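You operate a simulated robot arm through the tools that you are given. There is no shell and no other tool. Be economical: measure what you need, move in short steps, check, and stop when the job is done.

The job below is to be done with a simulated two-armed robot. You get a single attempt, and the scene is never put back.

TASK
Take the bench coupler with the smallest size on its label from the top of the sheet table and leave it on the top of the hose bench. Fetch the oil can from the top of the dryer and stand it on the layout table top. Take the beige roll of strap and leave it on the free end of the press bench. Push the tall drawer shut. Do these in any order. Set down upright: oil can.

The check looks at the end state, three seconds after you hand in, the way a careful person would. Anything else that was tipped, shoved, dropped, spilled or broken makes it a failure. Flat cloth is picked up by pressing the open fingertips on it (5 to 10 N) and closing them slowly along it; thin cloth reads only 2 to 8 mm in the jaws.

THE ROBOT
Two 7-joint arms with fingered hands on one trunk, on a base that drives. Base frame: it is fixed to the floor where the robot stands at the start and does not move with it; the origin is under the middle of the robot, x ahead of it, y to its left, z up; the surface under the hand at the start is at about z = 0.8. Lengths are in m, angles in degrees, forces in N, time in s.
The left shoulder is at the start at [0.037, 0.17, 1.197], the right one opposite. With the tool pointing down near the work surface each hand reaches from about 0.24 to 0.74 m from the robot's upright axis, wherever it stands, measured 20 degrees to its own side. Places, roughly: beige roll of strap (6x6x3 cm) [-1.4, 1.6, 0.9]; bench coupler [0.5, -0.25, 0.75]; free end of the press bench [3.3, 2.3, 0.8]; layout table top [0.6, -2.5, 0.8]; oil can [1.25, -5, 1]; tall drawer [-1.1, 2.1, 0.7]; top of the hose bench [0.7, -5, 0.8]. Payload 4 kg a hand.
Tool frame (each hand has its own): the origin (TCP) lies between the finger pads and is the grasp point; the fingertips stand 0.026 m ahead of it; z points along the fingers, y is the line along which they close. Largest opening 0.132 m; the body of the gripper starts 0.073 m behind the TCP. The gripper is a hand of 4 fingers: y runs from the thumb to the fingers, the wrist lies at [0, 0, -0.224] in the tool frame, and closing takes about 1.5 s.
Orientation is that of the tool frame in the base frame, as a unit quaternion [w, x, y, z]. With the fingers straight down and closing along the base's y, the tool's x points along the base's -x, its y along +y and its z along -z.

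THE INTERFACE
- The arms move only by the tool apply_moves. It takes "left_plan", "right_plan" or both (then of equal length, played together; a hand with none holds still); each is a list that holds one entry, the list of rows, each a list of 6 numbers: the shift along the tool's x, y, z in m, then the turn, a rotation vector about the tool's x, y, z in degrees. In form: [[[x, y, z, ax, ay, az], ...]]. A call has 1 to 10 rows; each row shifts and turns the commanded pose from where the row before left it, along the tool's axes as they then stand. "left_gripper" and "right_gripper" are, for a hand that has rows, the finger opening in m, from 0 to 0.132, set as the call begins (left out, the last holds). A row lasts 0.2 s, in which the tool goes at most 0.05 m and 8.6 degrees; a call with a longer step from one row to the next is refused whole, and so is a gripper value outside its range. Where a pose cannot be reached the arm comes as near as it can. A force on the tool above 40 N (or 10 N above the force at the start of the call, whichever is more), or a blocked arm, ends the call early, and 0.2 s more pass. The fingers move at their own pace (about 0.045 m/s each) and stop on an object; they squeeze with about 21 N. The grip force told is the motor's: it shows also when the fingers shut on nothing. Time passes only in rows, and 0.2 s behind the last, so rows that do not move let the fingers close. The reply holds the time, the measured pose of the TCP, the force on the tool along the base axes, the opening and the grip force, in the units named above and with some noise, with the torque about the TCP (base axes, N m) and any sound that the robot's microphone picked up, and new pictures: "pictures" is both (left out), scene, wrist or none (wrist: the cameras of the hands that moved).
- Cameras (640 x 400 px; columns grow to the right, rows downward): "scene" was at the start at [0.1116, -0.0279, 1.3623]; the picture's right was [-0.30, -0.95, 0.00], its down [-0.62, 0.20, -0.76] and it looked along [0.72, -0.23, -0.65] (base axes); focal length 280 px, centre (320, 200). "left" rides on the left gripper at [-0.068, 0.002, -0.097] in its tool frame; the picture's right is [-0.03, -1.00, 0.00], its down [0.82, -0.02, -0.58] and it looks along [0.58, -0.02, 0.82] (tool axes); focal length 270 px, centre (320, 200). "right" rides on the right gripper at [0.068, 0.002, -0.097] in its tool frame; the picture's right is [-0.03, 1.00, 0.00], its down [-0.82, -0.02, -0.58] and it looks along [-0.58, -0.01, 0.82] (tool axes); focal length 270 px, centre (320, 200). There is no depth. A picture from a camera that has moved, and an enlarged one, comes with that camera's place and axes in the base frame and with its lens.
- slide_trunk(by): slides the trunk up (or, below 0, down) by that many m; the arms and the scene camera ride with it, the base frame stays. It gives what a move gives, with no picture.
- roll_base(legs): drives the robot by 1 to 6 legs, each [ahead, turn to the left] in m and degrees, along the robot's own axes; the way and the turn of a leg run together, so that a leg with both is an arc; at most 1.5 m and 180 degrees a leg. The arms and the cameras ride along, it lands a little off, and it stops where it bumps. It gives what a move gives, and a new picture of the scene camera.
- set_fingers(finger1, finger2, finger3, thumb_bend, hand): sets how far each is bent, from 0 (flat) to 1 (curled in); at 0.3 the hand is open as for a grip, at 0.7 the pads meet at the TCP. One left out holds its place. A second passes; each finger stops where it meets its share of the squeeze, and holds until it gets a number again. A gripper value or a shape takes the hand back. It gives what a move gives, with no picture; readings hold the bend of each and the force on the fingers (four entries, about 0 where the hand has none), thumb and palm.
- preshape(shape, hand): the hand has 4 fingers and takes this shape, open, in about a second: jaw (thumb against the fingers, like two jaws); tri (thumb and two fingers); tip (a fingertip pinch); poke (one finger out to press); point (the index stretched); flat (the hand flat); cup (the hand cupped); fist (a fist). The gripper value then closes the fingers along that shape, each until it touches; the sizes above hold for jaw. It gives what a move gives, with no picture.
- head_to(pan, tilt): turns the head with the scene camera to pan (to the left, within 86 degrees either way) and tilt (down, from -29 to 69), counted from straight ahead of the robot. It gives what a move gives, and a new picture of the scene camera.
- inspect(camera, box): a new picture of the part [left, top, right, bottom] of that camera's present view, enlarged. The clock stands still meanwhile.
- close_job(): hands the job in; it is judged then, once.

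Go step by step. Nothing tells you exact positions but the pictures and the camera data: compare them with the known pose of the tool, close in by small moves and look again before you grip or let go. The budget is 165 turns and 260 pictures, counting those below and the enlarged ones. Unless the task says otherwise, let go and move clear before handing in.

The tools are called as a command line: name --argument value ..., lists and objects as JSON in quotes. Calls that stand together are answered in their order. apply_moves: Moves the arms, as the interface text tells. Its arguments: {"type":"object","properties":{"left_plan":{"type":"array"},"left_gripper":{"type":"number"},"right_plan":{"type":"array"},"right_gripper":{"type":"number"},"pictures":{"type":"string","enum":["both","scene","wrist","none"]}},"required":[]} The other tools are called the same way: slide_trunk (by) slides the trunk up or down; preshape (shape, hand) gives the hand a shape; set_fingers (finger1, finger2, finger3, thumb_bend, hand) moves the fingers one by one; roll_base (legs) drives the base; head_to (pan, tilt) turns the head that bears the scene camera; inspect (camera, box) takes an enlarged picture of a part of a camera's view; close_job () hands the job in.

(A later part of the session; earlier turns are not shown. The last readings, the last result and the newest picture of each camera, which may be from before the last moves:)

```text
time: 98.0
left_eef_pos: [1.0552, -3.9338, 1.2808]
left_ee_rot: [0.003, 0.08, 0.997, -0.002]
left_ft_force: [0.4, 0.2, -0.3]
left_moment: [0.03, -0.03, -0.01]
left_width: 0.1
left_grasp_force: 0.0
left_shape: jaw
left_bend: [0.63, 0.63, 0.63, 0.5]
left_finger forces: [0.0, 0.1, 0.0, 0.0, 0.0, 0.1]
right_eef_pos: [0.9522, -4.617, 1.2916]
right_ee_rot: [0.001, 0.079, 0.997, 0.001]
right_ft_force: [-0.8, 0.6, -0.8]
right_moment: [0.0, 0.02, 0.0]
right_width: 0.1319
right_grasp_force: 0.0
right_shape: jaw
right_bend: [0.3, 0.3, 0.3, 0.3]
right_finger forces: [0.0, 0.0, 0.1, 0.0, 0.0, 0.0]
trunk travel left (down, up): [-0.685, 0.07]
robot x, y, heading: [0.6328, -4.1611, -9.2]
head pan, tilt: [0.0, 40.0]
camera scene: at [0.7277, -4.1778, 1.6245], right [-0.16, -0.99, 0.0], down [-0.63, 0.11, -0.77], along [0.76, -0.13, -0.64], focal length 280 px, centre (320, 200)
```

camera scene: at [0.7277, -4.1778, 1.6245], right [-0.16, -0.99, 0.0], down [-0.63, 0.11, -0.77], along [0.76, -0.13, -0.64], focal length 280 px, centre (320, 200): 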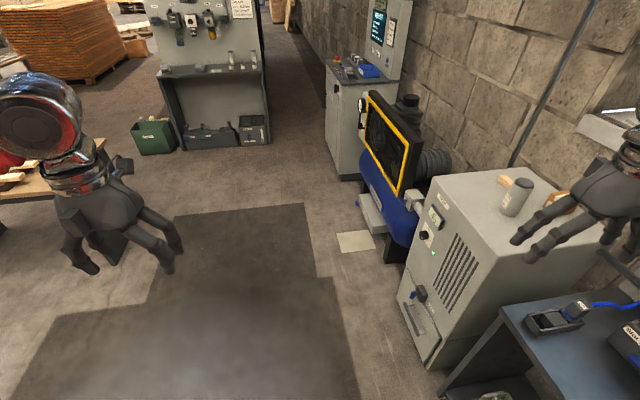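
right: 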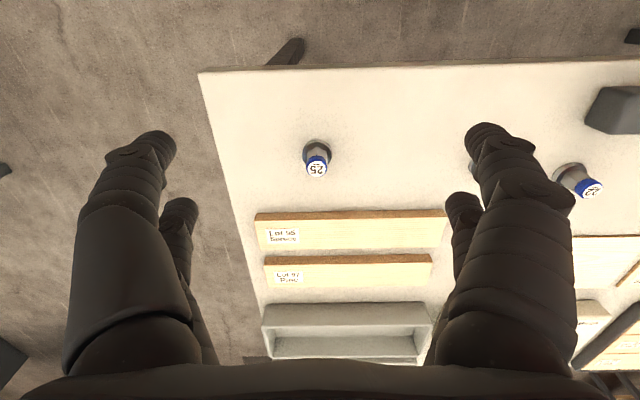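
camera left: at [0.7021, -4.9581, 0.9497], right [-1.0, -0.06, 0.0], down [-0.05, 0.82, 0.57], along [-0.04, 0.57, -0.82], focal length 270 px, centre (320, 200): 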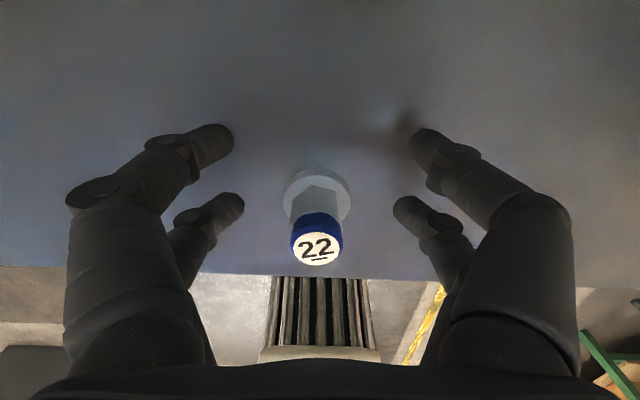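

The turn is essentially complete. Heights are clear, so I'll go ahead and then turn right in parts.

roll_base --legs '[[0.6, 0], [0, -27]]'

roll_base --legs '[[0, -27]]'

roll_base --legs '[[0, -27]]'

```text
time: 102.9
left_eef_pos: [1.6921, -4.2435, 1.2808]
left_ee_rot: [0.002, 0.309, 0.951, -0.003]
left_ft_force: [-0.1, 0.0, 0.6]
left_moment: [-0.03, -0.05, -0.01]
left_width: 0.0999
left_grasp_force: 0.0
left_shape: jaw
left_bend: [0.63, 0.63, 0.63, 0.5]
left_finger forces: [0.0, 0.0, 0.1, 0.0, 0.0, 0.0]
right_eef_pos: [1.2948, -4.8091, 1.2926]
right_ee_rot: [0.001, 0.309, 0.951, 0.001]
right_ft_force: [-0.5, -0.1, -1.2]
right_moment: [0.0, -0.02, 0.01]
right_width: 0.1319
right_grasp_force: 0.0
right_shape: jaw
right_bend: [0.3, 0.3, 0.3, 0.3]
right_finger forces: [0.0, 0.0, 0.0, 0.0, 0.0, 0.0]
trunk travel left (down, up): [-0.685, 0.07]
robot x, y, heading: [1.2317, -4.234, -36.7]
head pan, tilt: [0.0, 40.0]
camera scene: at [1.3048, -4.2975, 1.6245], right [-0.59, -0.8, 0.0], down [-0.52, 0.38, -0.77], along [0.62, -0.46, -0.64], focal length 280 px, centre (320, 200)
```

scene: 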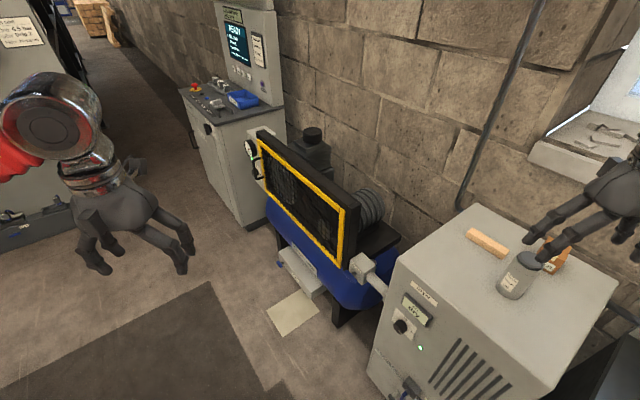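

```text
time: 104.8
left_eef_pos: [1.6419, -4.4541, 1.2818]
left_ee_rot: [0.002, 0.521, 0.853, -0.002]
left_ft_force: [0.1, -1.2, -0.5]
left_moment: [-0.02, -0.01, 0.0]
left_width: 0.0997
left_grasp_force: 0.0
left_shape: jaw
left_bend: [0.63, 0.63, 0.63, 0.5]
left_finger forces: [0.1, 0.0, 0.0, 0.1, 0.0, 0.0]
right_eef_pos: [1.0321, -4.7766, 1.2936]
right_ee_rot: [0.0, 0.52, 0.854, 0.001]
right_ft_force: [-0.3, 0.5, 0.6]
right_moment: [0.01, 0.0, 0.03]
right_width: 0.1321
right_grasp_force: 0.0
right_shape: jaw
right_bend: [0.3, 0.3, 0.3, 0.3]
right_finger forces: [0.0, 0.1, 0.0, 0.0, 0.0, 0.1]
trunk travel left (down, up): [-0.685, 0.07]
robot x, y, heading: [1.2559, -4.2309, -63.2]
head pan, tilt: [0.0, 40.0]
camera scene: at [1.2935, -4.3174, 1.6245], right [-0.89, -0.45, 0.0], down [-0.29, 0.57, -0.77], along [0.35, -0.68, -0.64], focal length 280 px, centre (320, 200)
```

scene: 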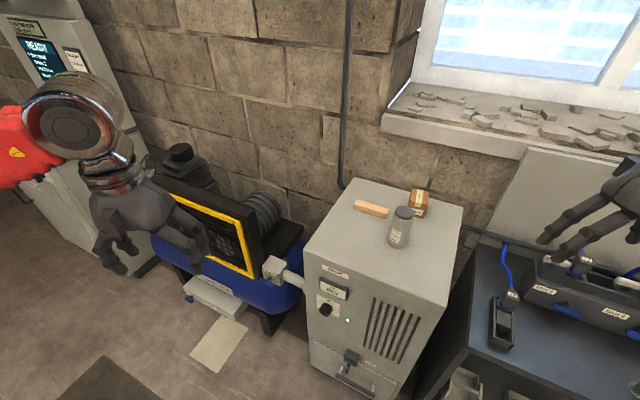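

```text
time: 106.7
left_eef_pos: [1.4946, -4.609, 1.2812]
left_ee_rot: [0.001, 0.708, 0.706, -0.004]
left_ft_force: [-0.5, 0.1, 0.4]
left_moment: [0.0, 0.0, 0.02]
left_width: 0.1003
left_grasp_force: 0.0
left_shape: jaw
left_bend: [0.63, 0.63, 0.63, 0.5]
left_finger forces: [0.1, 0.1, 0.0, 0.0, 0.1, 0.0]
right_eef_pos: [0.8053, -4.6154, 1.2934]
right_ee_rot: [0.001, 0.707, 0.707, 0.0]
right_ft_force: [0.3, 0.5, -0.5]
right_moment: [0.03, 0.0, 0.03]
right_width: 0.1321
right_grasp_force: 0.1
right_shape: jaw
right_bend: [0.3, 0.3, 0.3, 0.3]
right_finger forces: [0.0, 0.0, 0.0, 0.0, 0.0, 0.1]
trunk travel left (down, up): [-0.685, 0.07]
robot x, y, heading: [1.2712, -4.2294, -90.1]
head pan, tilt: [0.0, 40.0]
camera scene: at [1.2732, -4.3288, 1.6245], right [-1.0, 0.01, 0.0], down [0.0, 0.64, -0.77], along [-0.01, -0.77, -0.64], focal length 280 px, centre (320, 200)
```

scene: 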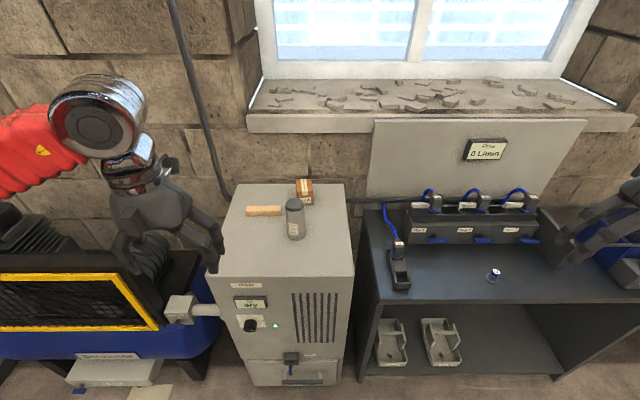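

Now the view is square: can at [1.340, -4.937], top at z ≈ 1.10. I'll drive 0.12 m closer and bring the left hand above the can.

roll_base --legs '[[0.12, 0]]'

apply_moves --left_plan '[[[-0.035, -0.026, 0, 0, 0, 0], [-0.035, -0.026, 0, 0, 0, 0], [-0.035, -0.026, 0, 0, 0, 0], [-0.035, -0.026, 0, 0, 0, 0], [-0.034, -0.026, 0, 0, 0, 0], [-0.034, -0.026, 0, 0, 0, 0], [0, 0, 0, 0, 0, 0]]]'

```text
time: 108.0
left_eef_pos: [1.4924, -4.7272, 1.2825]
left_ee_rot: [0.002, 0.708, 0.706, -0.002]
left_ft_force: [0.8, -1.1, 0.7]
left_moment: [0.0, 0.01, 0.06]
left_width: 0.1002
left_grasp_force: 0.0
left_shape: jaw
left_bend: [0.63, 0.63, 0.63, 0.5]
left_finger forces: [0.1, 0.0, 0.1, 0.0, 0.0, 0.1]
right_eef_pos: [0.8014, -4.7343, 1.2923]
right_ee_rot: [0.002, 0.707, 0.707, 0.001]
right_ft_force: [0.5, -0.6, -0.7]
right_moment: [0.02, 0.01, -0.01]
right_width: 0.1318
right_grasp_force: 0.0
right_shape: jaw
right_bend: [0.3, 0.3, 0.3, 0.3]
right_finger forces: [0.0, 0.1, 0.0, 0.0, 0.1, 0.0]
trunk travel left (down, up): [-0.685, 0.07]
robot x, y, heading: [1.2698, -4.3492, -90.4]
head pan, tilt: [0.0, 40.0]
camera scene: at [1.2702, -4.4484, 1.6244], right [-1.0, 0.01, 0.0], down [0.0, 0.64, -0.77], along [0.0, -0.77, -0.64], focal length 280 px, centre (320, 200)
```

scene: 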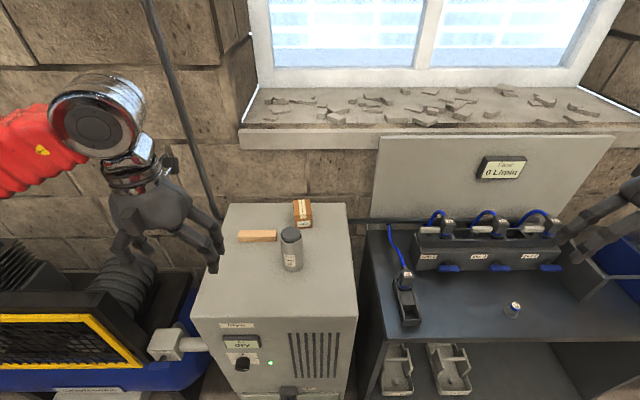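

```text
time: 109.6
left_eef_pos: [1.3399, -4.9354, 1.2842]
left_ee_rot: [0.001, 0.708, 0.706, -0.003]
left_ft_force: [0.8, -0.2, 0.5]
left_moment: [0.05, 0.06, -0.01]
left_width: 0.0999
left_grasp_force: 0.1
left_shape: jaw
left_bend: [0.63, 0.63, 0.63, 0.5]
left_finger forces: [0.0, 0.1, 0.0, 0.1, 0.0, 0.1]
right_eef_pos: [0.8034, -4.7348, 1.2944]
right_ee_rot: [0.001, 0.707, 0.707, 0.0]
right_ft_force: [-0.6, 0.0, -0.3]
right_moment: [-0.01, 0.02, -0.03]
right_width: 0.1318
right_grasp_force: 0.1
right_shape: jaw
right_bend: [0.3, 0.3, 0.3, 0.3]
right_finger forces: [0.0, 0.0, 0.1, 0.0, 0.0, 0.1]
trunk travel left (down, up): [-0.685, 0.07]
robot x, y, heading: [1.2741, -4.349, -90.5]
head pan, tilt: [0.0, 40.0]
camera scene: at [1.273, -4.4477, 1.6245], right [-1.0, 0.01, 0.0], down [0.0, 0.64, -0.77], along [-0.01, -0.77, -0.64], focal length 280 px, centre (320, 200)
camera left: at [1.3409, -5.0032, 1.3813], right [-1.0, -0.02, 0.0], down [-0.02, 0.82, 0.57], along [-0.02, 0.57, -0.82], focal length 270 px, centre (320, 200)
```

scene: 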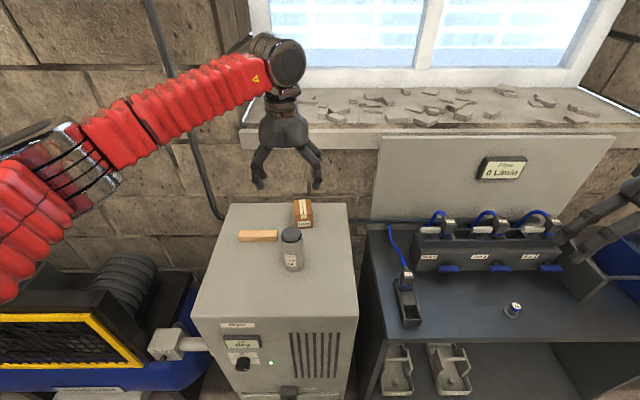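
left: 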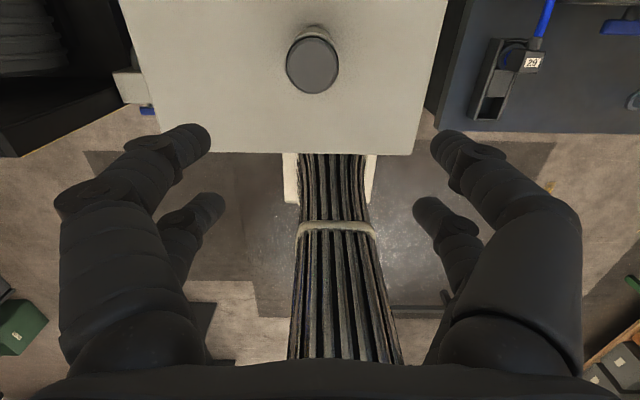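

The wrist camera suggests the can may be about 2 cm further than I thought. I'll descend partway with a small correction and re-measure.

apply_moves --left_plan '[[[-0.012, 0.003, 0.03, 0, 0, 0], [0, 0, 0.04, 0, 0, 0], [0, 0, 0.03, 0, 0, 0], [0, 0, 0, 0, 0, 0], [0, 0, 0, 0, 0, 0]]]'

inspect --camera "scene" --box '[210, 130, 370, 290]'

```text
time: 110.8
left_eef_pos: [1.3395, -4.9469, 1.1838]
left_ee_rot: [0.0, 0.708, 0.706, -0.003]
left_ft_force: [-0.1, -0.4, 0.4]
left_moment: [-0.03, -0.02, -0.01]
left_width: 0.1
left_grasp_force: 0.1
left_shape: jaw
left_bend: [0.63, 0.63, 0.63, 0.5]
left_finger forces: [0.0, 0.0, 0.0, 0.1, 0.0, 0.1]
right_eef_pos: [0.8021, -4.7346, 1.2942]
right_ee_rot: [0.002, 0.708, 0.706, 0.0]
right_ft_force: [0.1, -0.1, -0.3]
right_moment: [0.02, 0.0, -0.03]
right_width: 0.1319
right_grasp_force: 0.1
right_shape: jaw
right_bend: [0.3, 0.3, 0.3, 0.3]
right_finger forces: [0.1, 0.0, 0.1, 0.0, 0.0, 0.0]
trunk travel left (down, up): [-0.685, 0.07]
robot x, y, heading: [1.272, -4.3495, -90.2]
head pan, tilt: [0.0, 40.0]
camera scene: at [1.2711, -4.4481, 1.6245], right [-1.0, 0.01, 0.0], down [0.0, 0.64, -0.77], along [0.0, -0.77, -0.64], focal length 280 px, centre (320, 200)
camera left: at [1.3413, -5.0152, 1.2811], right [-1.0, -0.02, 0.0], down [-0.02, 0.82, 0.57], along [-0.01, 0.57, -0.82], focal length 270 px, centre (320, 200)
```

scene: 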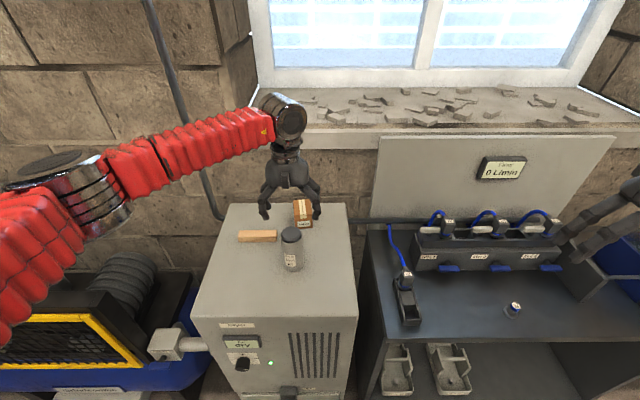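
left: 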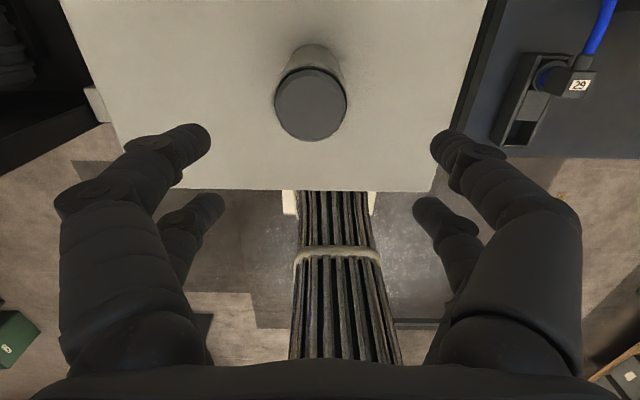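

```text
2.50 times, centred on (290, 210) of scene
camera zoom: at [1.2711, -4.4481, 1.6245], right [-1.0, 0.01, 0.0], down [0.0, 0.64, -0.77], along [0.0, -0.77, -0.64], focal length 701 px, centre (395, 175)
```

zoom: 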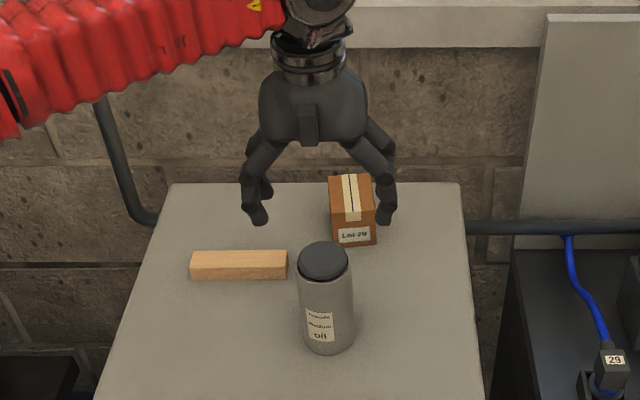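

The wrist views triangulate the can to [1.348, -4.958], top z ≈ 1.07. I'll correct and descend to just around the cap, then check.

apply_moves --left_plan '[[[-0.011, 0.0085, 0.0, 0, 0, 0], [0, 0, 0.04, 0, 0, 0], [0, 0, 0.04, 0, 0, 0], [0, 0, 0.012, 0, 0, 0], [0, 0, 0, 0, 0, 0]]]' --pictures "wrist"

inspect --camera "scene" --box '[210, 130, 370, 290]'

```text
time: 112.0
left_eef_pos: [1.3479, -4.9586, 1.0915]
left_ee_rot: [0.0, 0.708, 0.706, -0.003]
left_ft_force: [-0.3, 0.2, -0.9]
left_moment: [-0.02, -0.01, -0.01]
left_width: 0.0999
left_grasp_force: 0.1
left_shape: jaw
left_bend: [0.63, 0.63, 0.63, 0.5]
left_finger forces: [0.0, 0.1, 0.0, 0.0, 0.0, 0.1]
right_eef_pos: [0.8037, -4.7347, 1.2942]
right_ee_rot: [0.002, 0.708, 0.706, 0.0]
right_ft_force: [0.1, 0.7, 0.8]
right_moment: [0.0, -0.01, 0.0]
right_width: 0.132
right_grasp_force: 0.1
right_shape: jaw
right_bend: [0.3, 0.3, 0.3, 0.3]
right_finger forces: [0.0, 0.0, 0.0, 0.0, 0.0, 0.1]
trunk travel left (down, up): [-0.685, 0.07]
robot x, y, heading: [1.2775, -4.3476, -90.4]
head pan, tilt: [0.0, 40.0]
camera left: at [1.3502, -5.0274, 1.1888], right [-1.0, -0.02, 0.0], down [-0.02, 0.82, 0.57], along [-0.01, 0.57, -0.82], focal length 270 px, centre (320, 200)
```

left: 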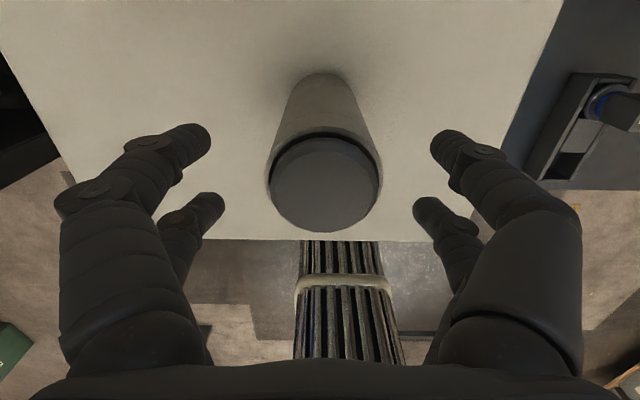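

```text
2.50 times, centred on (290, 210) of scene
camera zoom: at [1.2713, -4.4483, 1.6244], right [-1.0, 0.01, 0.0], down [0.0, 0.64, -0.77], along [0.0, -0.77, -0.64], focal length 701 px, centre (395, 175)
```

zoom: 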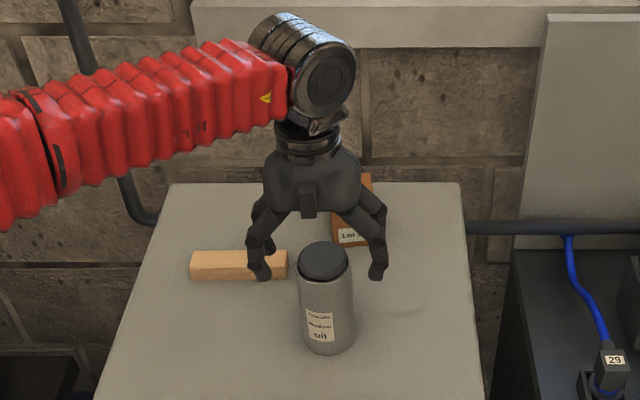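

Well aligned. I'll descend to TCP z ≈ 1.035, then close.

apply_moves --left_plan '[[[0.0, 0.0, 0.03, 0, 0, 0], [0, 0, 0.026, 0, 0, 0], [0, 0, 0, 0, 0, 0]]]' --pictures "wrist"

apply_moves --left_plan '[[[0, 0, 0, 0, 0, 0], [0, 0, 0, 0, 0, 0], [0, 0, 0, 0, 0, 0], [0, 0, 0, 0, 0, 0], [0, 0, 0, 0, 0, 0], [0, 0, 0, 0, 0, 0]]]' --left_gripper 0.02 --pictures "wrist"

```text
time: 112.8
left_eef_pos: [1.349, -4.9599, 1.0366]
left_ee_rot: [0.001, 0.708, 0.706, -0.003]
left_ft_force: [-0.8, 0.2, 0.0]
left_moment: [0.01, 0.01, 0.0]
left_width: 0.1003
left_grasp_force: 0.0
left_shape: jaw
left_bend: [0.63, 0.63, 0.63, 0.5]
left_finger forces: [0.0, 0.0, 0.0, 0.0, 0.0, 0.1]
right_eef_pos: [0.8036, -4.7349, 1.2936]
right_ee_rot: [0.002, 0.708, 0.707, 0.0]
right_ft_force: [0.0, 0.2, -0.7]
right_moment: [0.0, -0.01, -0.02]
right_width: 0.1319
right_grasp_force: 0.2
right_shape: jaw
right_bend: [0.3, 0.3, 0.3, 0.3]
right_finger forces: [0.0, 0.0, 0.0, 0.1, 0.0, 0.0]
trunk travel left (down, up): [-0.685, 0.07]
robot x, y, heading: [1.2735, -4.3497, -90.3]
head pan, tilt: [0.0, 40.0]
camera left: at [1.3507, -5.0278, 1.1336], right [-1.0, -0.02, 0.0], down [-0.02, 0.82, 0.57], along [-0.02, 0.57, -0.82], focal length 270 px, centre (320, 200)
```

left: 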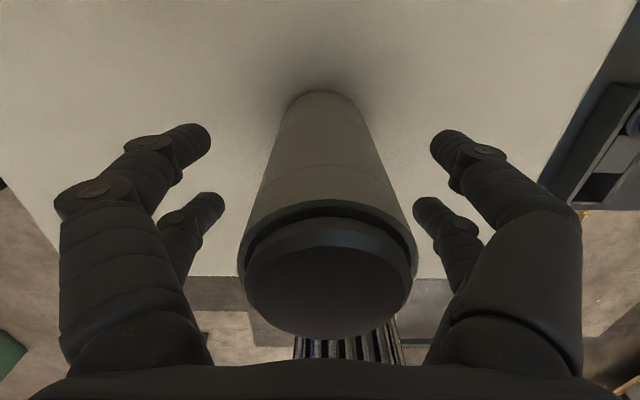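

```text
time: 114.2
left_eef_pos: [1.3489, -4.9593, 1.0363]
left_ee_rot: [0.001, 0.708, 0.706, -0.003]
left_ft_force: [-0.3, -0.8, 0.3]
left_moment: [0.03, 0.09, 0.02]
left_width: 0.0411
left_grasp_force: 21.0
left_shape: jaw
left_bend: [0.74, 0.74, 0.73, 0.7]
left_finger forces: [19.5, 19.5, 19.7, 0.0, 17.2, 0.1]
right_eef_pos: [0.803, -4.7348, 1.2944]
right_ee_rot: [0.002, 0.708, 0.707, 0.001]
right_ft_force: [0.2, 0.0, 0.3]
right_moment: [-0.01, -0.01, 0.02]
right_width: 0.1321
right_grasp_force: 0.1
right_shape: jaw
right_bend: [0.3, 0.3, 0.3, 0.3]
right_finger forces: [0.2, 0.0, 0.0, 0.0, 0.0, 0.1]
trunk travel left (down, up): [-0.685, 0.07]
robot x, y, heading: [1.2737, -4.3485, -90.2]
head pan, tilt: [0.0, 40.0]
camera left: at [1.3506, -5.028, 1.1334], right [-1.0, -0.02, 0.0], down [-0.02, 0.82, 0.57], along [-0.02, 0.57, -0.82], focal length 270 px, centre (320, 200)
```

left: 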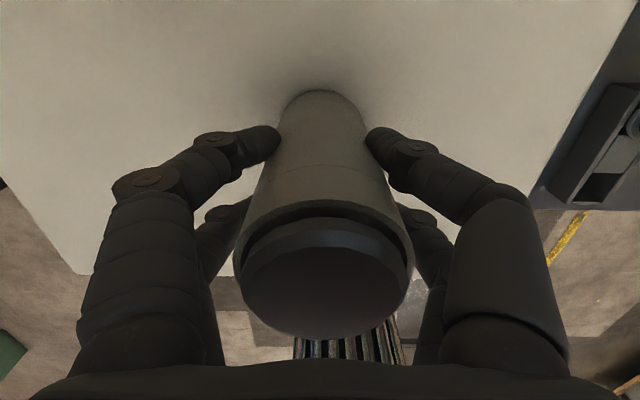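

All four fingers hold the can. I'll lift straight up.

apply_moves --left_plan '[[[0, 0, -0.02, 0, 0, 0], [0, 0, -0.03, 0, 0, 0], [0, 0, -0.04, 0, 0, 0], [0, 0, -0.04, 0, 0, 0], [0, 0, -0.04, 0, 0, 0], [0, 0, 0, 0, 0, 0]]]'

```text
time: 115.6
left_eef_pos: [1.3479, -4.9584, 1.2058]
left_ee_rot: [0.001, 0.708, 0.706, -0.002]
left_ft_force: [-0.6, 0.8, -3.3]
left_moment: [-0.04, -0.02, -0.02]
left_width: 0.0411
left_grasp_force: 20.3
left_shape: jaw
left_bend: [0.74, 0.74, 0.73, 0.7]
left_finger forces: [19.7, 19.8, 19.6, 0.0, 17.0, 0.0]
right_eef_pos: [0.8036, -4.7361, 1.2934]
right_ee_rot: [0.002, 0.708, 0.707, 0.001]
right_ft_force: [-0.3, 0.5, -0.7]
right_moment: [-0.01, 0.0, -0.01]
right_width: 0.1319
right_grasp_force: 0.1
right_shape: jaw
right_bend: [0.3, 0.3, 0.3, 0.3]
right_finger forces: [0.0, 0.0, 0.0, 0.0, 0.0, 0.0]
trunk travel left (down, up): [-0.685, 0.07]
robot x, y, heading: [1.271, -4.3524, -90.5]
head pan, tilt: [0.0, 40.0]
camera scene: at [1.2715, -4.4491, 1.6243], right [-1.0, 0.01, 0.0], down [0.0, 0.64, -0.77], along [-0.01, -0.77, -0.64], focal length 280 px, centre (320, 200)
camera left: at [1.3498, -5.0272, 1.3027], right [-1.0, -0.02, 0.0], down [-0.02, 0.82, 0.57], along [-0.02, 0.57, -0.82], focal length 270 px, centre (320, 200)
```

scene: 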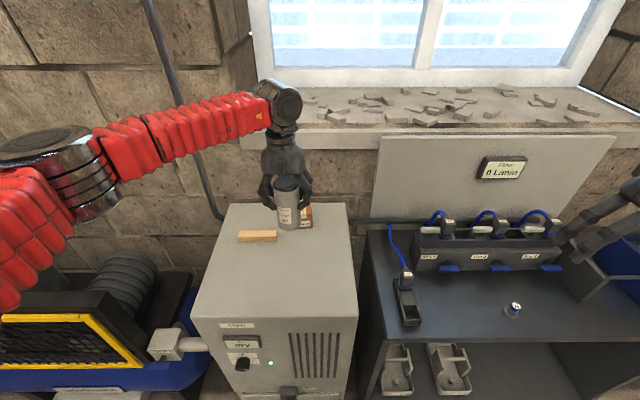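
left: 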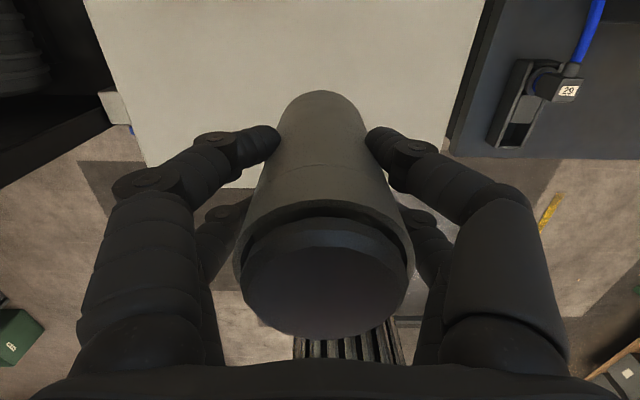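

The can is up. I'll draw the hand back, back off from the dryer, and turn left in parts to face north.

apply_moves --left_plan '[[[0.02, 0, -0.04, 0, 0, 0], [0.04, 0, 0, 0, 0, 0], [0.04, 0, 0, 0, 0, 0], [0.04, 0, 0, 0, 0, 0], [0.04, 0, 0, 0, 0, 0], [0.02, 0, 0, 0, 0, 0], [0, 0, 0, 0, 0, 0]]]' --pictures "none"

roll_base --legs '[[-0.4, 0], [0, 40]]'

roll_base --legs '[[0, 45]]'

roll_base --legs '[[0, 45]]'

roll_base --legs '[[0, 50]]'

```text
time: 117.2
left_eef_pos: [1.3507, -4.7595, 1.2451]
left_ee_rot: [0.0, 0.708, 0.706, -0.004]
left_ft_force: [0.0, 0.7, -3.4]
left_moment: [-0.01, 0.01, 0.04]
left_width: 0.0406
left_grasp_force: 21.0
left_shape: jaw
left_bend: [0.74, 0.74, 0.73, 0.7]
left_finger forces: [19.6, 19.8, 19.9, 0.0, 17.4, 0.1]
right_eef_pos: [0.8035, -4.7356, 1.2947]
right_ee_rot: [0.002, 0.708, 0.706, 0.001]
right_ft_force: [1.1, -1.0, -0.1]
right_moment: [-0.03, 0.01, 0.02]
right_width: 0.132
right_grasp_force: 0.0
right_shape: jaw
right_bend: [0.3, 0.3, 0.3, 0.3]
right_finger forces: [0.1, 0.1, 0.0, 0.0, 0.0, 0.0]
trunk travel left (down, up): [-0.685, 0.07]
robot x, y, heading: [1.2745, -4.353, -90.6]
head pan, tilt: [0.0, 40.0]
```

```text
time: 121.8
left_eef_pos: [1.5999, -4.2094, 1.2444]
left_ee_rot: [0.002, 0.421, 0.907, -0.003]
left_ft_force: [-0.2, -0.5, -3.2]
left_moment: [-0.01, -0.01, 0.01]
left_width: 0.0406
left_grasp_force: 20.7
left_shape: jaw
left_bend: [0.74, 0.74, 0.73, 0.7]
left_finger forces: [19.9, 20.1, 20.1, 0.0, 17.8, 0.0]
right_eef_pos: [1.1675, -4.5435, 1.2943]
right_ee_rot: [0.001, 0.42, 0.907, 0.002]
right_ft_force: [-0.9, 0.5, -0.8]
right_moment: [0.02, 0.02, 0.02]
right_width: 0.1321
right_grasp_force: 0.2
right_shape: jaw
right_bend: [0.3, 0.3, 0.3, 0.3]
right_finger forces: [0.1, 0.1, 0.0, 0.1, 0.0, 0.0]
trunk travel left (down, up): [-0.685, 0.07]
robot x, y, heading: [1.2505, -3.971, -50.3]
head pan, tilt: [0.0, 40.0]
camera scene: at [1.309, -4.046, 1.6244], right [-0.77, -0.64, 0.0], down [-0.41, 0.49, -0.77], along [0.49, -0.59, -0.64], focal length 280 px, centre (320, 200)
```

scene: 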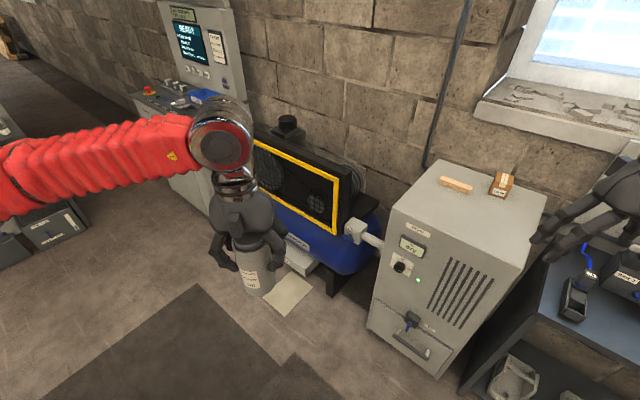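

```text
time: 124.5
left_eef_pos: [1.6721, -3.892, 1.2455]
left_ee_rot: [0.003, 0.043, 0.999, -0.002]
left_ft_force: [0.0, 0.1, -3.3]
left_moment: [-0.02, 0.0, 0.04]
left_width: 0.0401
left_grasp_force: 20.8
left_shape: jaw
left_bend: [0.73, 0.74, 0.73, 0.7]
left_finger forces: [21.3, 21.7, 21.7, 0.0, 19.5, 0.0]
right_eef_pos: [1.6026, -4.4335, 1.2952]
right_ee_rot: [0.0, 0.041, 0.999, 0.002]
right_ft_force: [0.0, -0.2, 0.0]
right_moment: [-0.01, 0.02, 0.0]
right_width: 0.1319
right_grasp_force: 0.1
right_shape: jaw
right_bend: [0.3, 0.3, 0.3, 0.3]
right_finger forces: [0.0, 0.1, 0.0, 0.1, 0.0, 0.0]
trunk travel left (down, up): [-0.685, 0.07]
robot x, y, heading: [1.2467, -4.0139, -5.4]
head pan, tilt: [0.0, 40.0]
camera scene: at [1.344, -4.0229, 1.6244], right [-0.1, -1.0, 0.0], down [-0.64, 0.06, -0.77], along [0.76, -0.07, -0.64], focal length 280 px, centre (320, 200)
```

scene: 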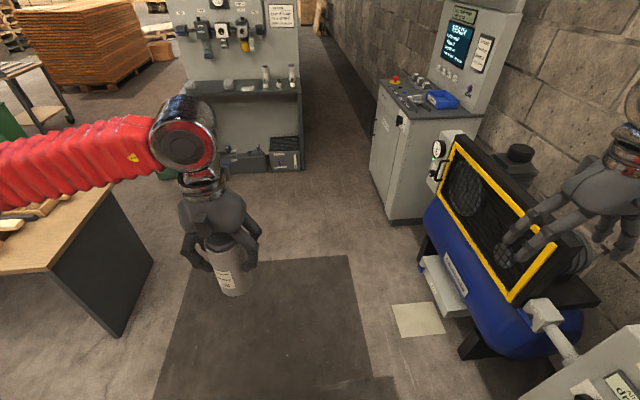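

```text
time: 127.2
left_eef_pos: [1.4739, -3.6352, 1.2441]
left_ee_rot: [0.003, -0.327, 0.945, -0.002]
left_ft_force: [-0.4, 0.1, -2.7]
left_moment: [0.01, -0.01, 0.0]
left_width: 0.0396
left_grasp_force: 20.7
left_shape: jaw
left_bend: [0.73, 0.74, 0.73, 0.7]
left_finger forces: [22.1, 22.2, 22.5, 0.1, 20.7, 0.0]
right_eef_pos: [1.7941, -4.0773, 1.2963]
right_ee_rot: [-0.001, -0.329, 0.944, 0.0]
right_ft_force: [0.4, 0.8, 0.6]
right_moment: [-0.07, 0.01, 0.0]
right_width: 0.1318
right_grasp_force: 0.1
right_shape: jaw
right_bend: [0.3, 0.3, 0.3, 0.3]
right_finger forces: [0.0, 0.0, 0.0, 0.0, 0.1, 0.0]
trunk travel left (down, up): [-0.685, 0.07]
robot x, y, heading: [1.2673, -4.0422, 38.3]
head pan, tilt: [0.0, 40.0]
stopped in leg 1: the robot was blocked; the commanded pose is now the measured one
camera scene: at [1.3439, -3.9831, 1.6244], right [0.62, -0.79, 0.0], down [-0.51, -0.4, -0.77], along [0.6, 0.47, -0.64], focal length 280 px, centre (320, 200)
```

scene: 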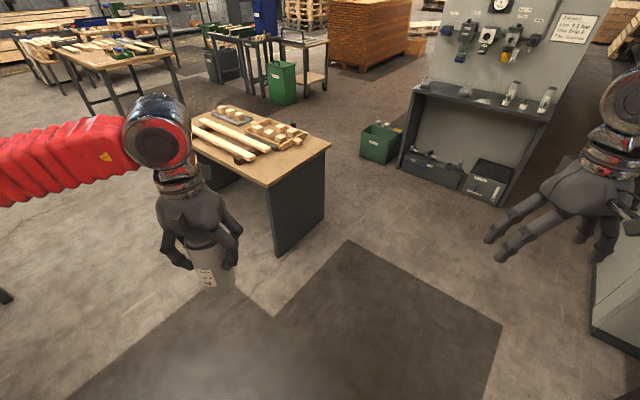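

```text
time: 129.9
left_eef_pos: [1.1152, -3.6116, 1.2474]
left_ee_rot: [0.004, -0.675, 0.737, 0.0]
left_ft_force: [0.3, -0.2, -4.2]
left_moment: [0.01, 0.03, 0.0]
left_width: 0.0395
left_grasp_force: 21.0
left_shape: jaw
left_bend: [0.74, 0.74, 0.73, 0.7]
left_finger forces: [22.3, 22.3, 22.8, 0.0, 21.3, 0.0]
right_eef_pos: [1.6572, -3.6792, 1.2968]
right_ee_rot: [-0.003, -0.677, 0.736, 0.004]
right_ft_force: [-0.9, -0.1, -0.5]
right_moment: [0.03, -0.01, -0.03]
right_width: 0.1318
right_grasp_force: 0.2
right_shape: jaw
right_bend: [0.3, 0.3, 0.3, 0.3]
right_finger forces: [0.1, 0.0, 0.0, 0.1, 0.1, 0.0]
trunk travel left (down, up): [-0.685, 0.07]
robot x, y, heading: [1.3157, -4.0421, 86.1]
head pan, tilt: [0.0, 40.0]
stopped in leg 1: the robot was blocked; the commanded pose is now the measured one
camera scene: at [1.3182, -3.9472, 1.6244], right [1.0, -0.07, 0.0], down [-0.04, -0.64, -0.77], along [0.05, 0.76, -0.64], focal length 280 px, centre (320, 200)
```

scene: 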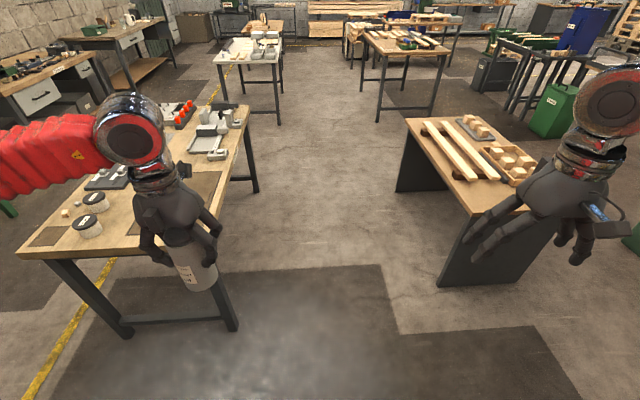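

The layout table is ahead-left. I'll look at its top for free space.

head_to --pan 40 --tilt 30

```text
time: 131.0
left_eef_pos: [1.1145, -3.6117, 1.2468]
left_ee_rot: [0.004, -0.675, 0.738, 0.0]
left_ft_force: [-0.3, 0.2, -3.1]
left_moment: [0.0, 0.01, 0.0]
left_width: 0.0395
left_grasp_force: 21.6
left_shape: jaw
left_bend: [0.74, 0.74, 0.73, 0.7]
left_finger forces: [22.3, 22.3, 22.8, 0.0, 21.4, 0.0]
right_eef_pos: [1.657, -3.6797, 1.2963]
right_ee_rot: [-0.002, -0.677, 0.736, 0.002]
right_ft_force: [-0.1, 0.2, -0.2]
right_moment: [-0.01, -0.02, -0.01]
right_width: 0.1322
right_grasp_force: 0.0
right_shape: jaw
right_bend: [0.3, 0.3, 0.3, 0.3]
right_finger forces: [0.1, 0.1, 0.1, 0.0, 0.0, 0.0]
trunk travel left (down, up): [-0.685, 0.07]
robot x, y, heading: [1.3142, -4.0401, 85.9]
head pan, tilt: [40.0, 30.0]
camera scene: at [1.2596, -3.9591, 1.6397], right [0.81, 0.59, 0.0], down [0.29, -0.41, -0.87], along [-0.51, 0.7, -0.5], focal length 280 px, centre (320, 200)
```

scene: 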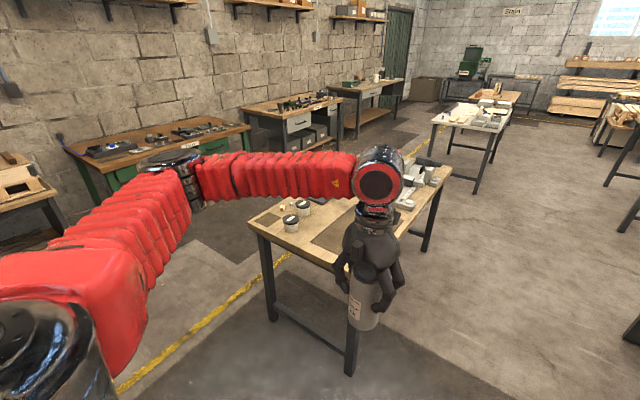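

The table's south-east corner has bare wood. I'll turn to heading 120° and approach it diagonally.

roll_base --legs '[[0, 34]]'

head_to --pan 0 --tilt 35

```text
time: 133.2
left_eef_pos: [0.9101, -3.7956, 1.2482]
left_ee_rot: [-0.003, 0.861, -0.509, -0.003]
left_ft_force: [0.4, 0.4, -2.6]
left_moment: [0.01, -0.01, 0.0]
left_width: 0.0396
left_grasp_force: 21.1
left_shape: jaw
left_bend: [0.74, 0.74, 0.73, 0.7]
left_finger forces: [22.0, 22.2, 22.5, 0.1, 21.5, 0.0]
right_eef_pos: [1.3987, -3.5529, 1.296]
right_ee_rot: [0.002, 0.861, -0.508, -0.001]
right_ft_force: [-0.3, 0.3, -0.3]
right_moment: [0.01, -0.02, -0.04]
right_width: 0.1322
right_grasp_force: 0.0
right_shape: jaw
right_bend: [0.3, 0.3, 0.3, 0.3]
right_finger forces: [0.0, 0.0, 0.1, 0.0, 0.0, 0.0]
trunk travel left (down, up): [-0.685, 0.07]
robot x, y, heading: [1.3396, -4.0291, 119.9]
head pan, tilt: [40.0, 30.0]
camera scene: at [1.2485, -3.9902, 1.6398], right [0.34, 0.94, 0.0], down [0.47, -0.17, -0.87], along [-0.81, 0.3, -0.5], focal length 280 px, centre (320, 200)
```

scene: 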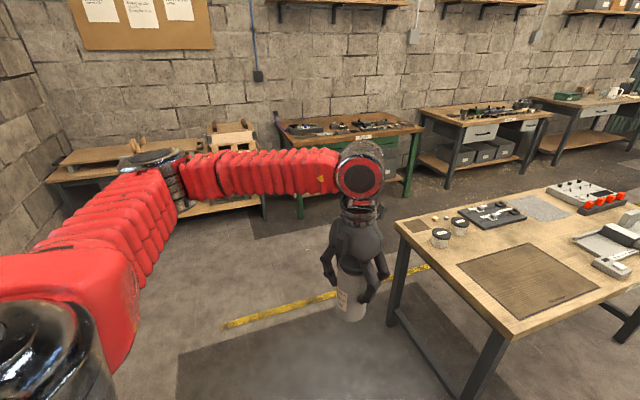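

```text
time: 134.2
left_eef_pos: [0.9091, -3.7969, 1.2477]
left_ee_rot: [-0.002, 0.861, -0.509, -0.001]
left_ft_force: [-0.3, 0.5, -2.6]
left_moment: [0.0, 0.0, -0.01]
left_width: 0.0397
left_grasp_force: 21.2
left_shape: jaw
left_bend: [0.74, 0.74, 0.73, 0.7]
left_finger forces: [22.3, 22.5, 22.7, 0.0, 22.1, 0.0]
right_eef_pos: [1.3993, -3.5528, 1.2975]
right_ee_rot: [0.003, 0.862, -0.508, -0.001]
right_ft_force: [-0.4, 0.9, 0.2]
right_moment: [0.02, -0.01, -0.02]
right_width: 0.1319
right_grasp_force: 0.1
right_shape: jaw
right_bend: [0.3, 0.3, 0.3, 0.3]
right_finger forces: [0.0, 0.1, 0.0, 0.0, 0.0, 0.0]
trunk travel left (down, up): [-0.685, 0.07]
robot x, y, heading: [1.3439, -4.0307, 120.0]
head pan, tilt: [0.0, 35.0]
camera scene: at [1.2895, -3.9449, 1.632], right [0.87, 0.5, 0.0], down [0.29, -0.5, -0.82], along [-0.41, 0.71, -0.57], focal length 280 px, centre (320, 200)
```

scene: 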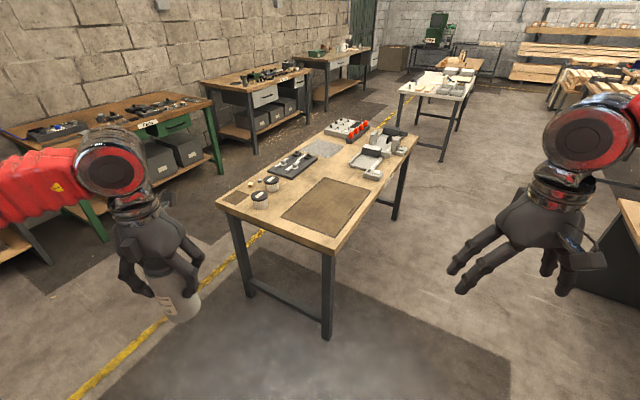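

The free bare wood is around [0.545, -2.9], between the jars and the mat. I'll come in from the south and face north at about (0.65, -3.57).

roll_base --legs '[[0, 33]]'

roll_base --legs '[[0.77, 0]]'

roll_base --legs '[[0, -32]]'

roll_base --legs '[[0, -31]]'

```text
time: 136.4
left_eef_pos: [0.8509, -4.0709, 1.2479]
left_ee_rot: [-0.003, 0.971, -0.24, -0.002]
left_ft_force: [-0.1, -0.1, -2.8]
left_moment: [0.03, 0.03, -0.01]
left_width: 0.0393
left_grasp_force: 21.7
left_shape: jaw
left_bend: [0.74, 0.74, 0.73, 0.7]
left_finger forces: [22.0, 22.5, 22.5, 0.0, 22.2, 0.1]
right_eef_pos: [1.1249, -3.5974, 1.2974]
right_ee_rot: [0.002, 0.971, -0.238, 0.0]
right_ft_force: [0.0, -0.1, 0.6]
right_moment: [-0.02, 0.01, -0.01]
right_width: 0.1322
right_grasp_force: 0.1
right_shape: jaw
right_bend: [0.3, 0.3, 0.3, 0.3]
right_finger forces: [0.0, 0.1, 0.0, 0.0, 0.1, 0.0]
trunk travel left (down, up): [-0.685, 0.07]
robot x, y, heading: [1.3529, -3.9981, 153.1]
head pan, tilt: [0.0, 35.0]
camera scene: at [1.2619, -3.9584, 1.632], right [0.45, 0.89, 0.0], down [0.51, -0.26, -0.82], along [-0.73, 0.37, -0.57], focal length 280 px, centre (320, 200)
```

scene: 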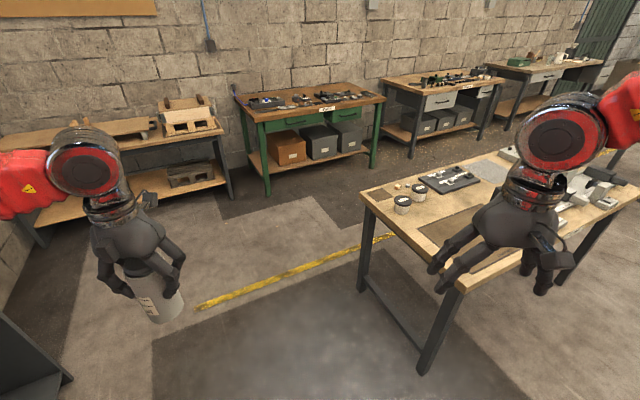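

```text
time: 140.7
left_eef_pos: [0.1637, -3.7161, 1.2473]
left_ee_rot: [-0.003, 0.97, -0.243, -0.002]
left_ft_force: [0.1, 0.2, -3.5]
left_moment: [0.03, -0.01, -0.03]
left_width: 0.0393
left_grasp_force: 20.9
left_shape: jaw
left_bend: [0.74, 0.74, 0.73, 0.7]
left_finger forces: [22.4, 22.7, 22.9, 0.0, 22.1, 0.0]
right_eef_pos: [0.4416, -3.2448, 1.297]
right_ee_rot: [0.003, 0.97, -0.242, -0.001]
right_ft_force: [-0.2, 0.1, -0.1]
right_moment: [0.0, -0.01, 0.02]
right_width: 0.1321
right_grasp_force: 0.1
right_shape: jaw
right_bend: [0.3, 0.3, 0.3, 0.3]
right_finger forces: [0.0, 0.1, 0.0, 0.0, 0.0, 0.1]
trunk travel left (down, up): [-0.685, 0.07]
robot x, y, heading: [0.6654, -3.65, 152.8]
head pan, tilt: [0.0, 35.0]
camera scene: at [0.5756, -3.6063, 1.632], right [0.46, 0.89, 0.0], down [0.51, -0.26, -0.82], along [-0.73, 0.38, -0.57], focal length 280 px, centre (320, 200)
```

scene: 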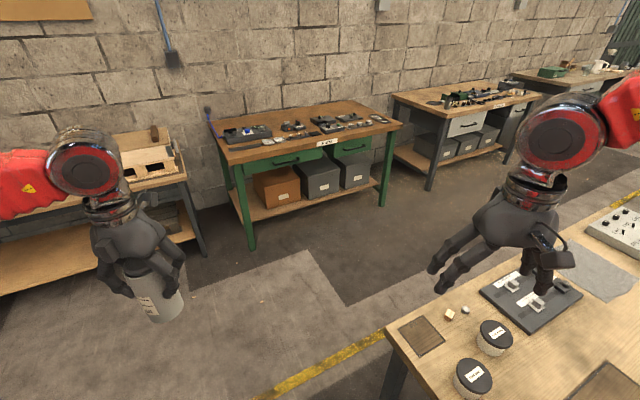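

```text
time: 142.8
left_eef_pos: [0.2055, -3.4381, 1.2488]
left_ee_rot: [-0.004, 0.865, -0.502, -0.001]
left_ft_force: [0.7, 0.9, -2.5]
left_moment: [0.01, -0.01, -0.01]
left_width: 0.0393
left_grasp_force: 20.9
left_shape: jaw
left_bend: [0.74, 0.74, 0.73, 0.7]
left_finger forces: [22.1, 22.4, 22.6, 0.1, 22.1, 0.0]
right_eef_pos: [0.6888, -3.1862, 1.2974]
right_ee_rot: [0.001, 0.865, -0.501, -0.001]
right_ft_force: [-0.8, 0.4, 0.1]
right_moment: [-0.01, 0.03, 0.02]
right_width: 0.132
right_grasp_force: 0.0
right_shape: jaw
right_bend: [0.3, 0.3, 0.3, 0.3]
right_finger forces: [0.1, 0.1, 0.0, 0.1, 0.1, 0.1]
trunk travel left (down, up): [-0.685, 0.07]
robot x, y, heading: [0.6364, -3.6581, 120.8]
head pan, tilt: [0.0, 35.0]
camera scene: at [0.5879, -3.5794, 1.632], right [0.86, 0.51, 0.0], down [0.29, -0.49, -0.82], along [-0.42, 0.7, -0.57], focal length 280 px, centre (320, 200)
```

scene: 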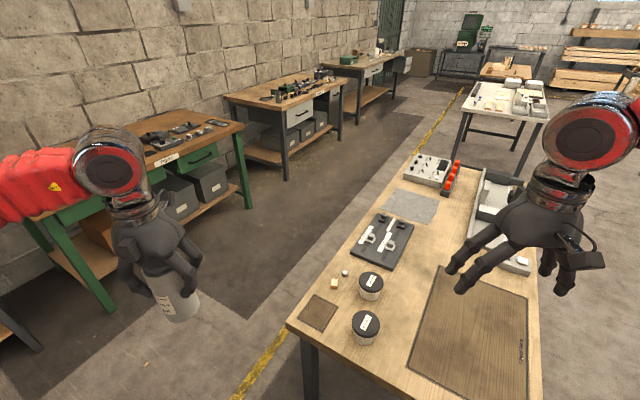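

```text
time: 144.9
left_eef_pos: [0.3823, -3.2462, 1.2498]
left_ee_rot: [0.004, -0.699, 0.715, 0.0]
left_ft_force: [0.3, -0.6, -2.3]
left_moment: [0.0, -0.01, -0.01]
left_width: 0.039
left_grasp_force: 20.6
left_shape: jaw
left_bend: [0.74, 0.74, 0.73, 0.7]
left_finger forces: [22.0, 22.5, 22.7, 0.1, 22.4, 0.1]
right_eef_pos: [0.9273, -3.2789, 1.2982]
right_ee_rot: [-0.001, -0.7, 0.714, 0.004]
right_ft_force: [0.2, -0.9, 0.4]
right_moment: [0.02, -0.02, -0.01]
right_width: 0.1318
right_grasp_force: 0.0
right_shape: jaw
right_bend: [0.3, 0.3, 0.3, 0.3]
right_finger forces: [0.0, 0.1, 0.0, 0.0, 0.0, 0.0]
trunk travel left (down, up): [-0.685, 0.07]
robot x, y, heading: [0.6108, -3.6603, 90.1]
head pan, tilt: [0.0, 35.0]
camera scene: at [0.6112, -3.5653, 1.6321], right [1.0, 0.0, 0.0], down [0.0, -0.57, -0.82], along [0.0, 0.82, -0.57], focal length 280 px, centre (320, 200)
```

scene: 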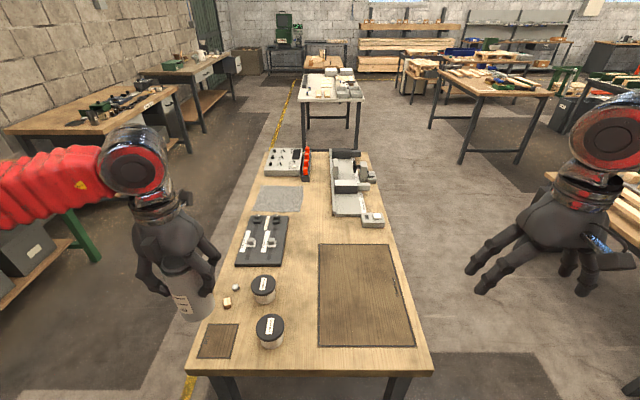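

I see the table clearly: bare wood between jar and mat at about [0.535, -2.87]. I'll drive 0.14 m closer and swing the can over it.

roll_base --legs '[[0.14, 0]]'

apply_moves --left_plan '[[[-0.035, -0.022, 0, 0, 0, 0], [-0.035, -0.022, 0, 0, 0, 0], [-0.035, -0.022, 0, 0, 0, 0], [-0.035, -0.022, 0, 0, 0, 0], [-0.033, -0.022, 0, 0, 0, 0], [-0.033, -0.022, 0, 0, 0, 0], [-0.03, -0.021, 0, 0, 0, 0], [0, 0, 0, 0, 0, 0]]]'

```text
time: 146.2
left_eef_pos: [0.383, -3.1026, 1.2493]
left_ee_rot: [0.004, -0.699, 0.715, 0.0]
left_ft_force: [0.2, 0.3, -3.4]
left_moment: [0.0, -0.04, 0.0]
left_width: 0.0388
left_grasp_force: 20.6
left_shape: jaw
left_bend: [0.74, 0.74, 0.73, 0.7]
left_finger forces: [22.4, 22.7, 23.3, 0.0, 22.3, 0.0]
right_eef_pos: [0.9278, -3.1368, 1.2989]
right_ee_rot: [-0.003, -0.7, 0.714, 0.002]
right_ft_force: [0.2, 0.7, -0.3]
right_moment: [-0.05, -0.03, 0.01]
right_width: 0.1319
right_grasp_force: 0.1
right_shape: jaw
right_bend: [0.3, 0.3, 0.3, 0.3]
right_finger forces: [0.0, 0.0, 0.1, 0.0, 0.0, 0.0]
trunk travel left (down, up): [-0.685, 0.07]
robot x, y, heading: [0.6086, -3.5234, 90.3]
head pan, tilt: [0.0, 35.0]
camera scene: at [0.6098, -3.4227, 1.632], right [1.0, 0.0, 0.0], down [0.0, -0.57, -0.82], along [0.0, 0.82, -0.57], focal length 280 px, centre (320, 200)
```

scene: 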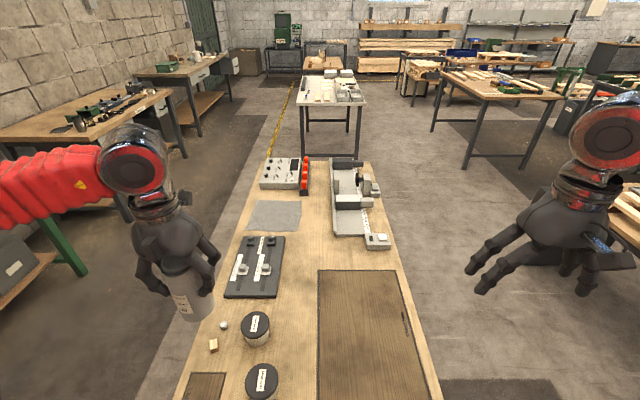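

```text
time: 148.0
left_eef_pos: [0.5382, -2.8707, 1.2502]
left_ee_rot: [0.004, -0.7, 0.715, 0.0]
left_ft_force: [-0.2, -0.5, -3.1]
left_moment: [0.04, -0.03, 0.0]
left_width: 0.0391
left_grasp_force: 21.2
left_shape: jaw
left_bend: [0.74, 0.74, 0.73, 0.7]
left_finger forces: [22.1, 22.1, 23.0, 0.0, 22.3, 0.1]
right_eef_pos: [0.9254, -3.1366, 1.3004]
right_ee_rot: [-0.003, -0.7, 0.714, 0.002]
right_ft_force: [-0.1, 0.3, 0.5]
right_moment: [-0.03, -0.03, -0.01]
right_width: 0.1321
right_grasp_force: 0.0
right_shape: jaw
right_bend: [0.3, 0.3, 0.3, 0.3]
right_finger forces: [0.0, 0.1, 0.1, 0.1, 0.0, 0.1]
trunk travel left (down, up): [-0.685, 0.07]
robot x, y, heading: [0.6118, -3.5205, 90.3]
head pan, tilt: [0.0, 35.0]
camera scene: at [0.609, -3.4229, 1.632], right [1.0, 0.0, 0.0], down [0.0, -0.57, -0.82], along [0.0, 0.82, -0.57], focal length 280 px, centre (320, 200)
camera left: at [0.5374, -2.8024, 1.3476], right [1.0, 0.0, 0.0], down [0.0, -0.82, 0.57], along [0.01, -0.57, -0.82], focal length 270 px, centre (320, 200)
```

scene: 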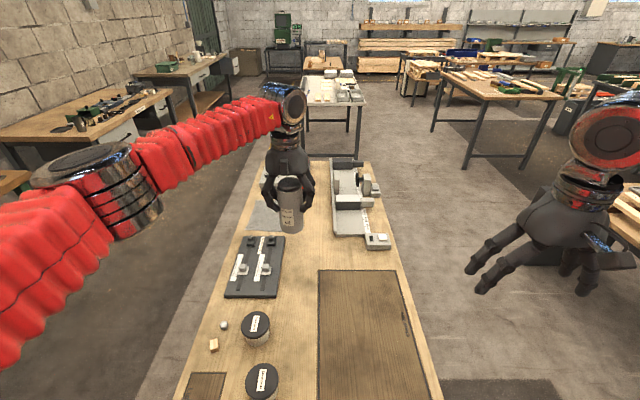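
left: 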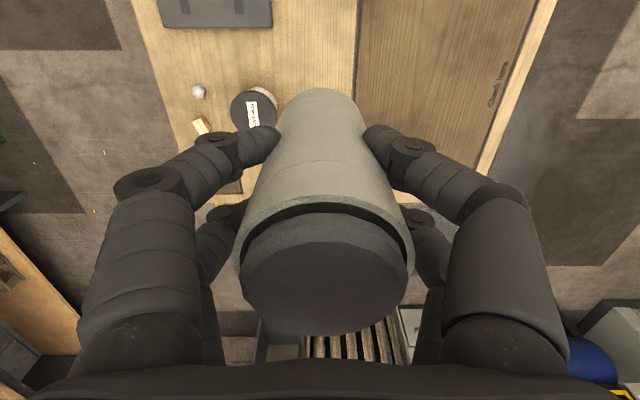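

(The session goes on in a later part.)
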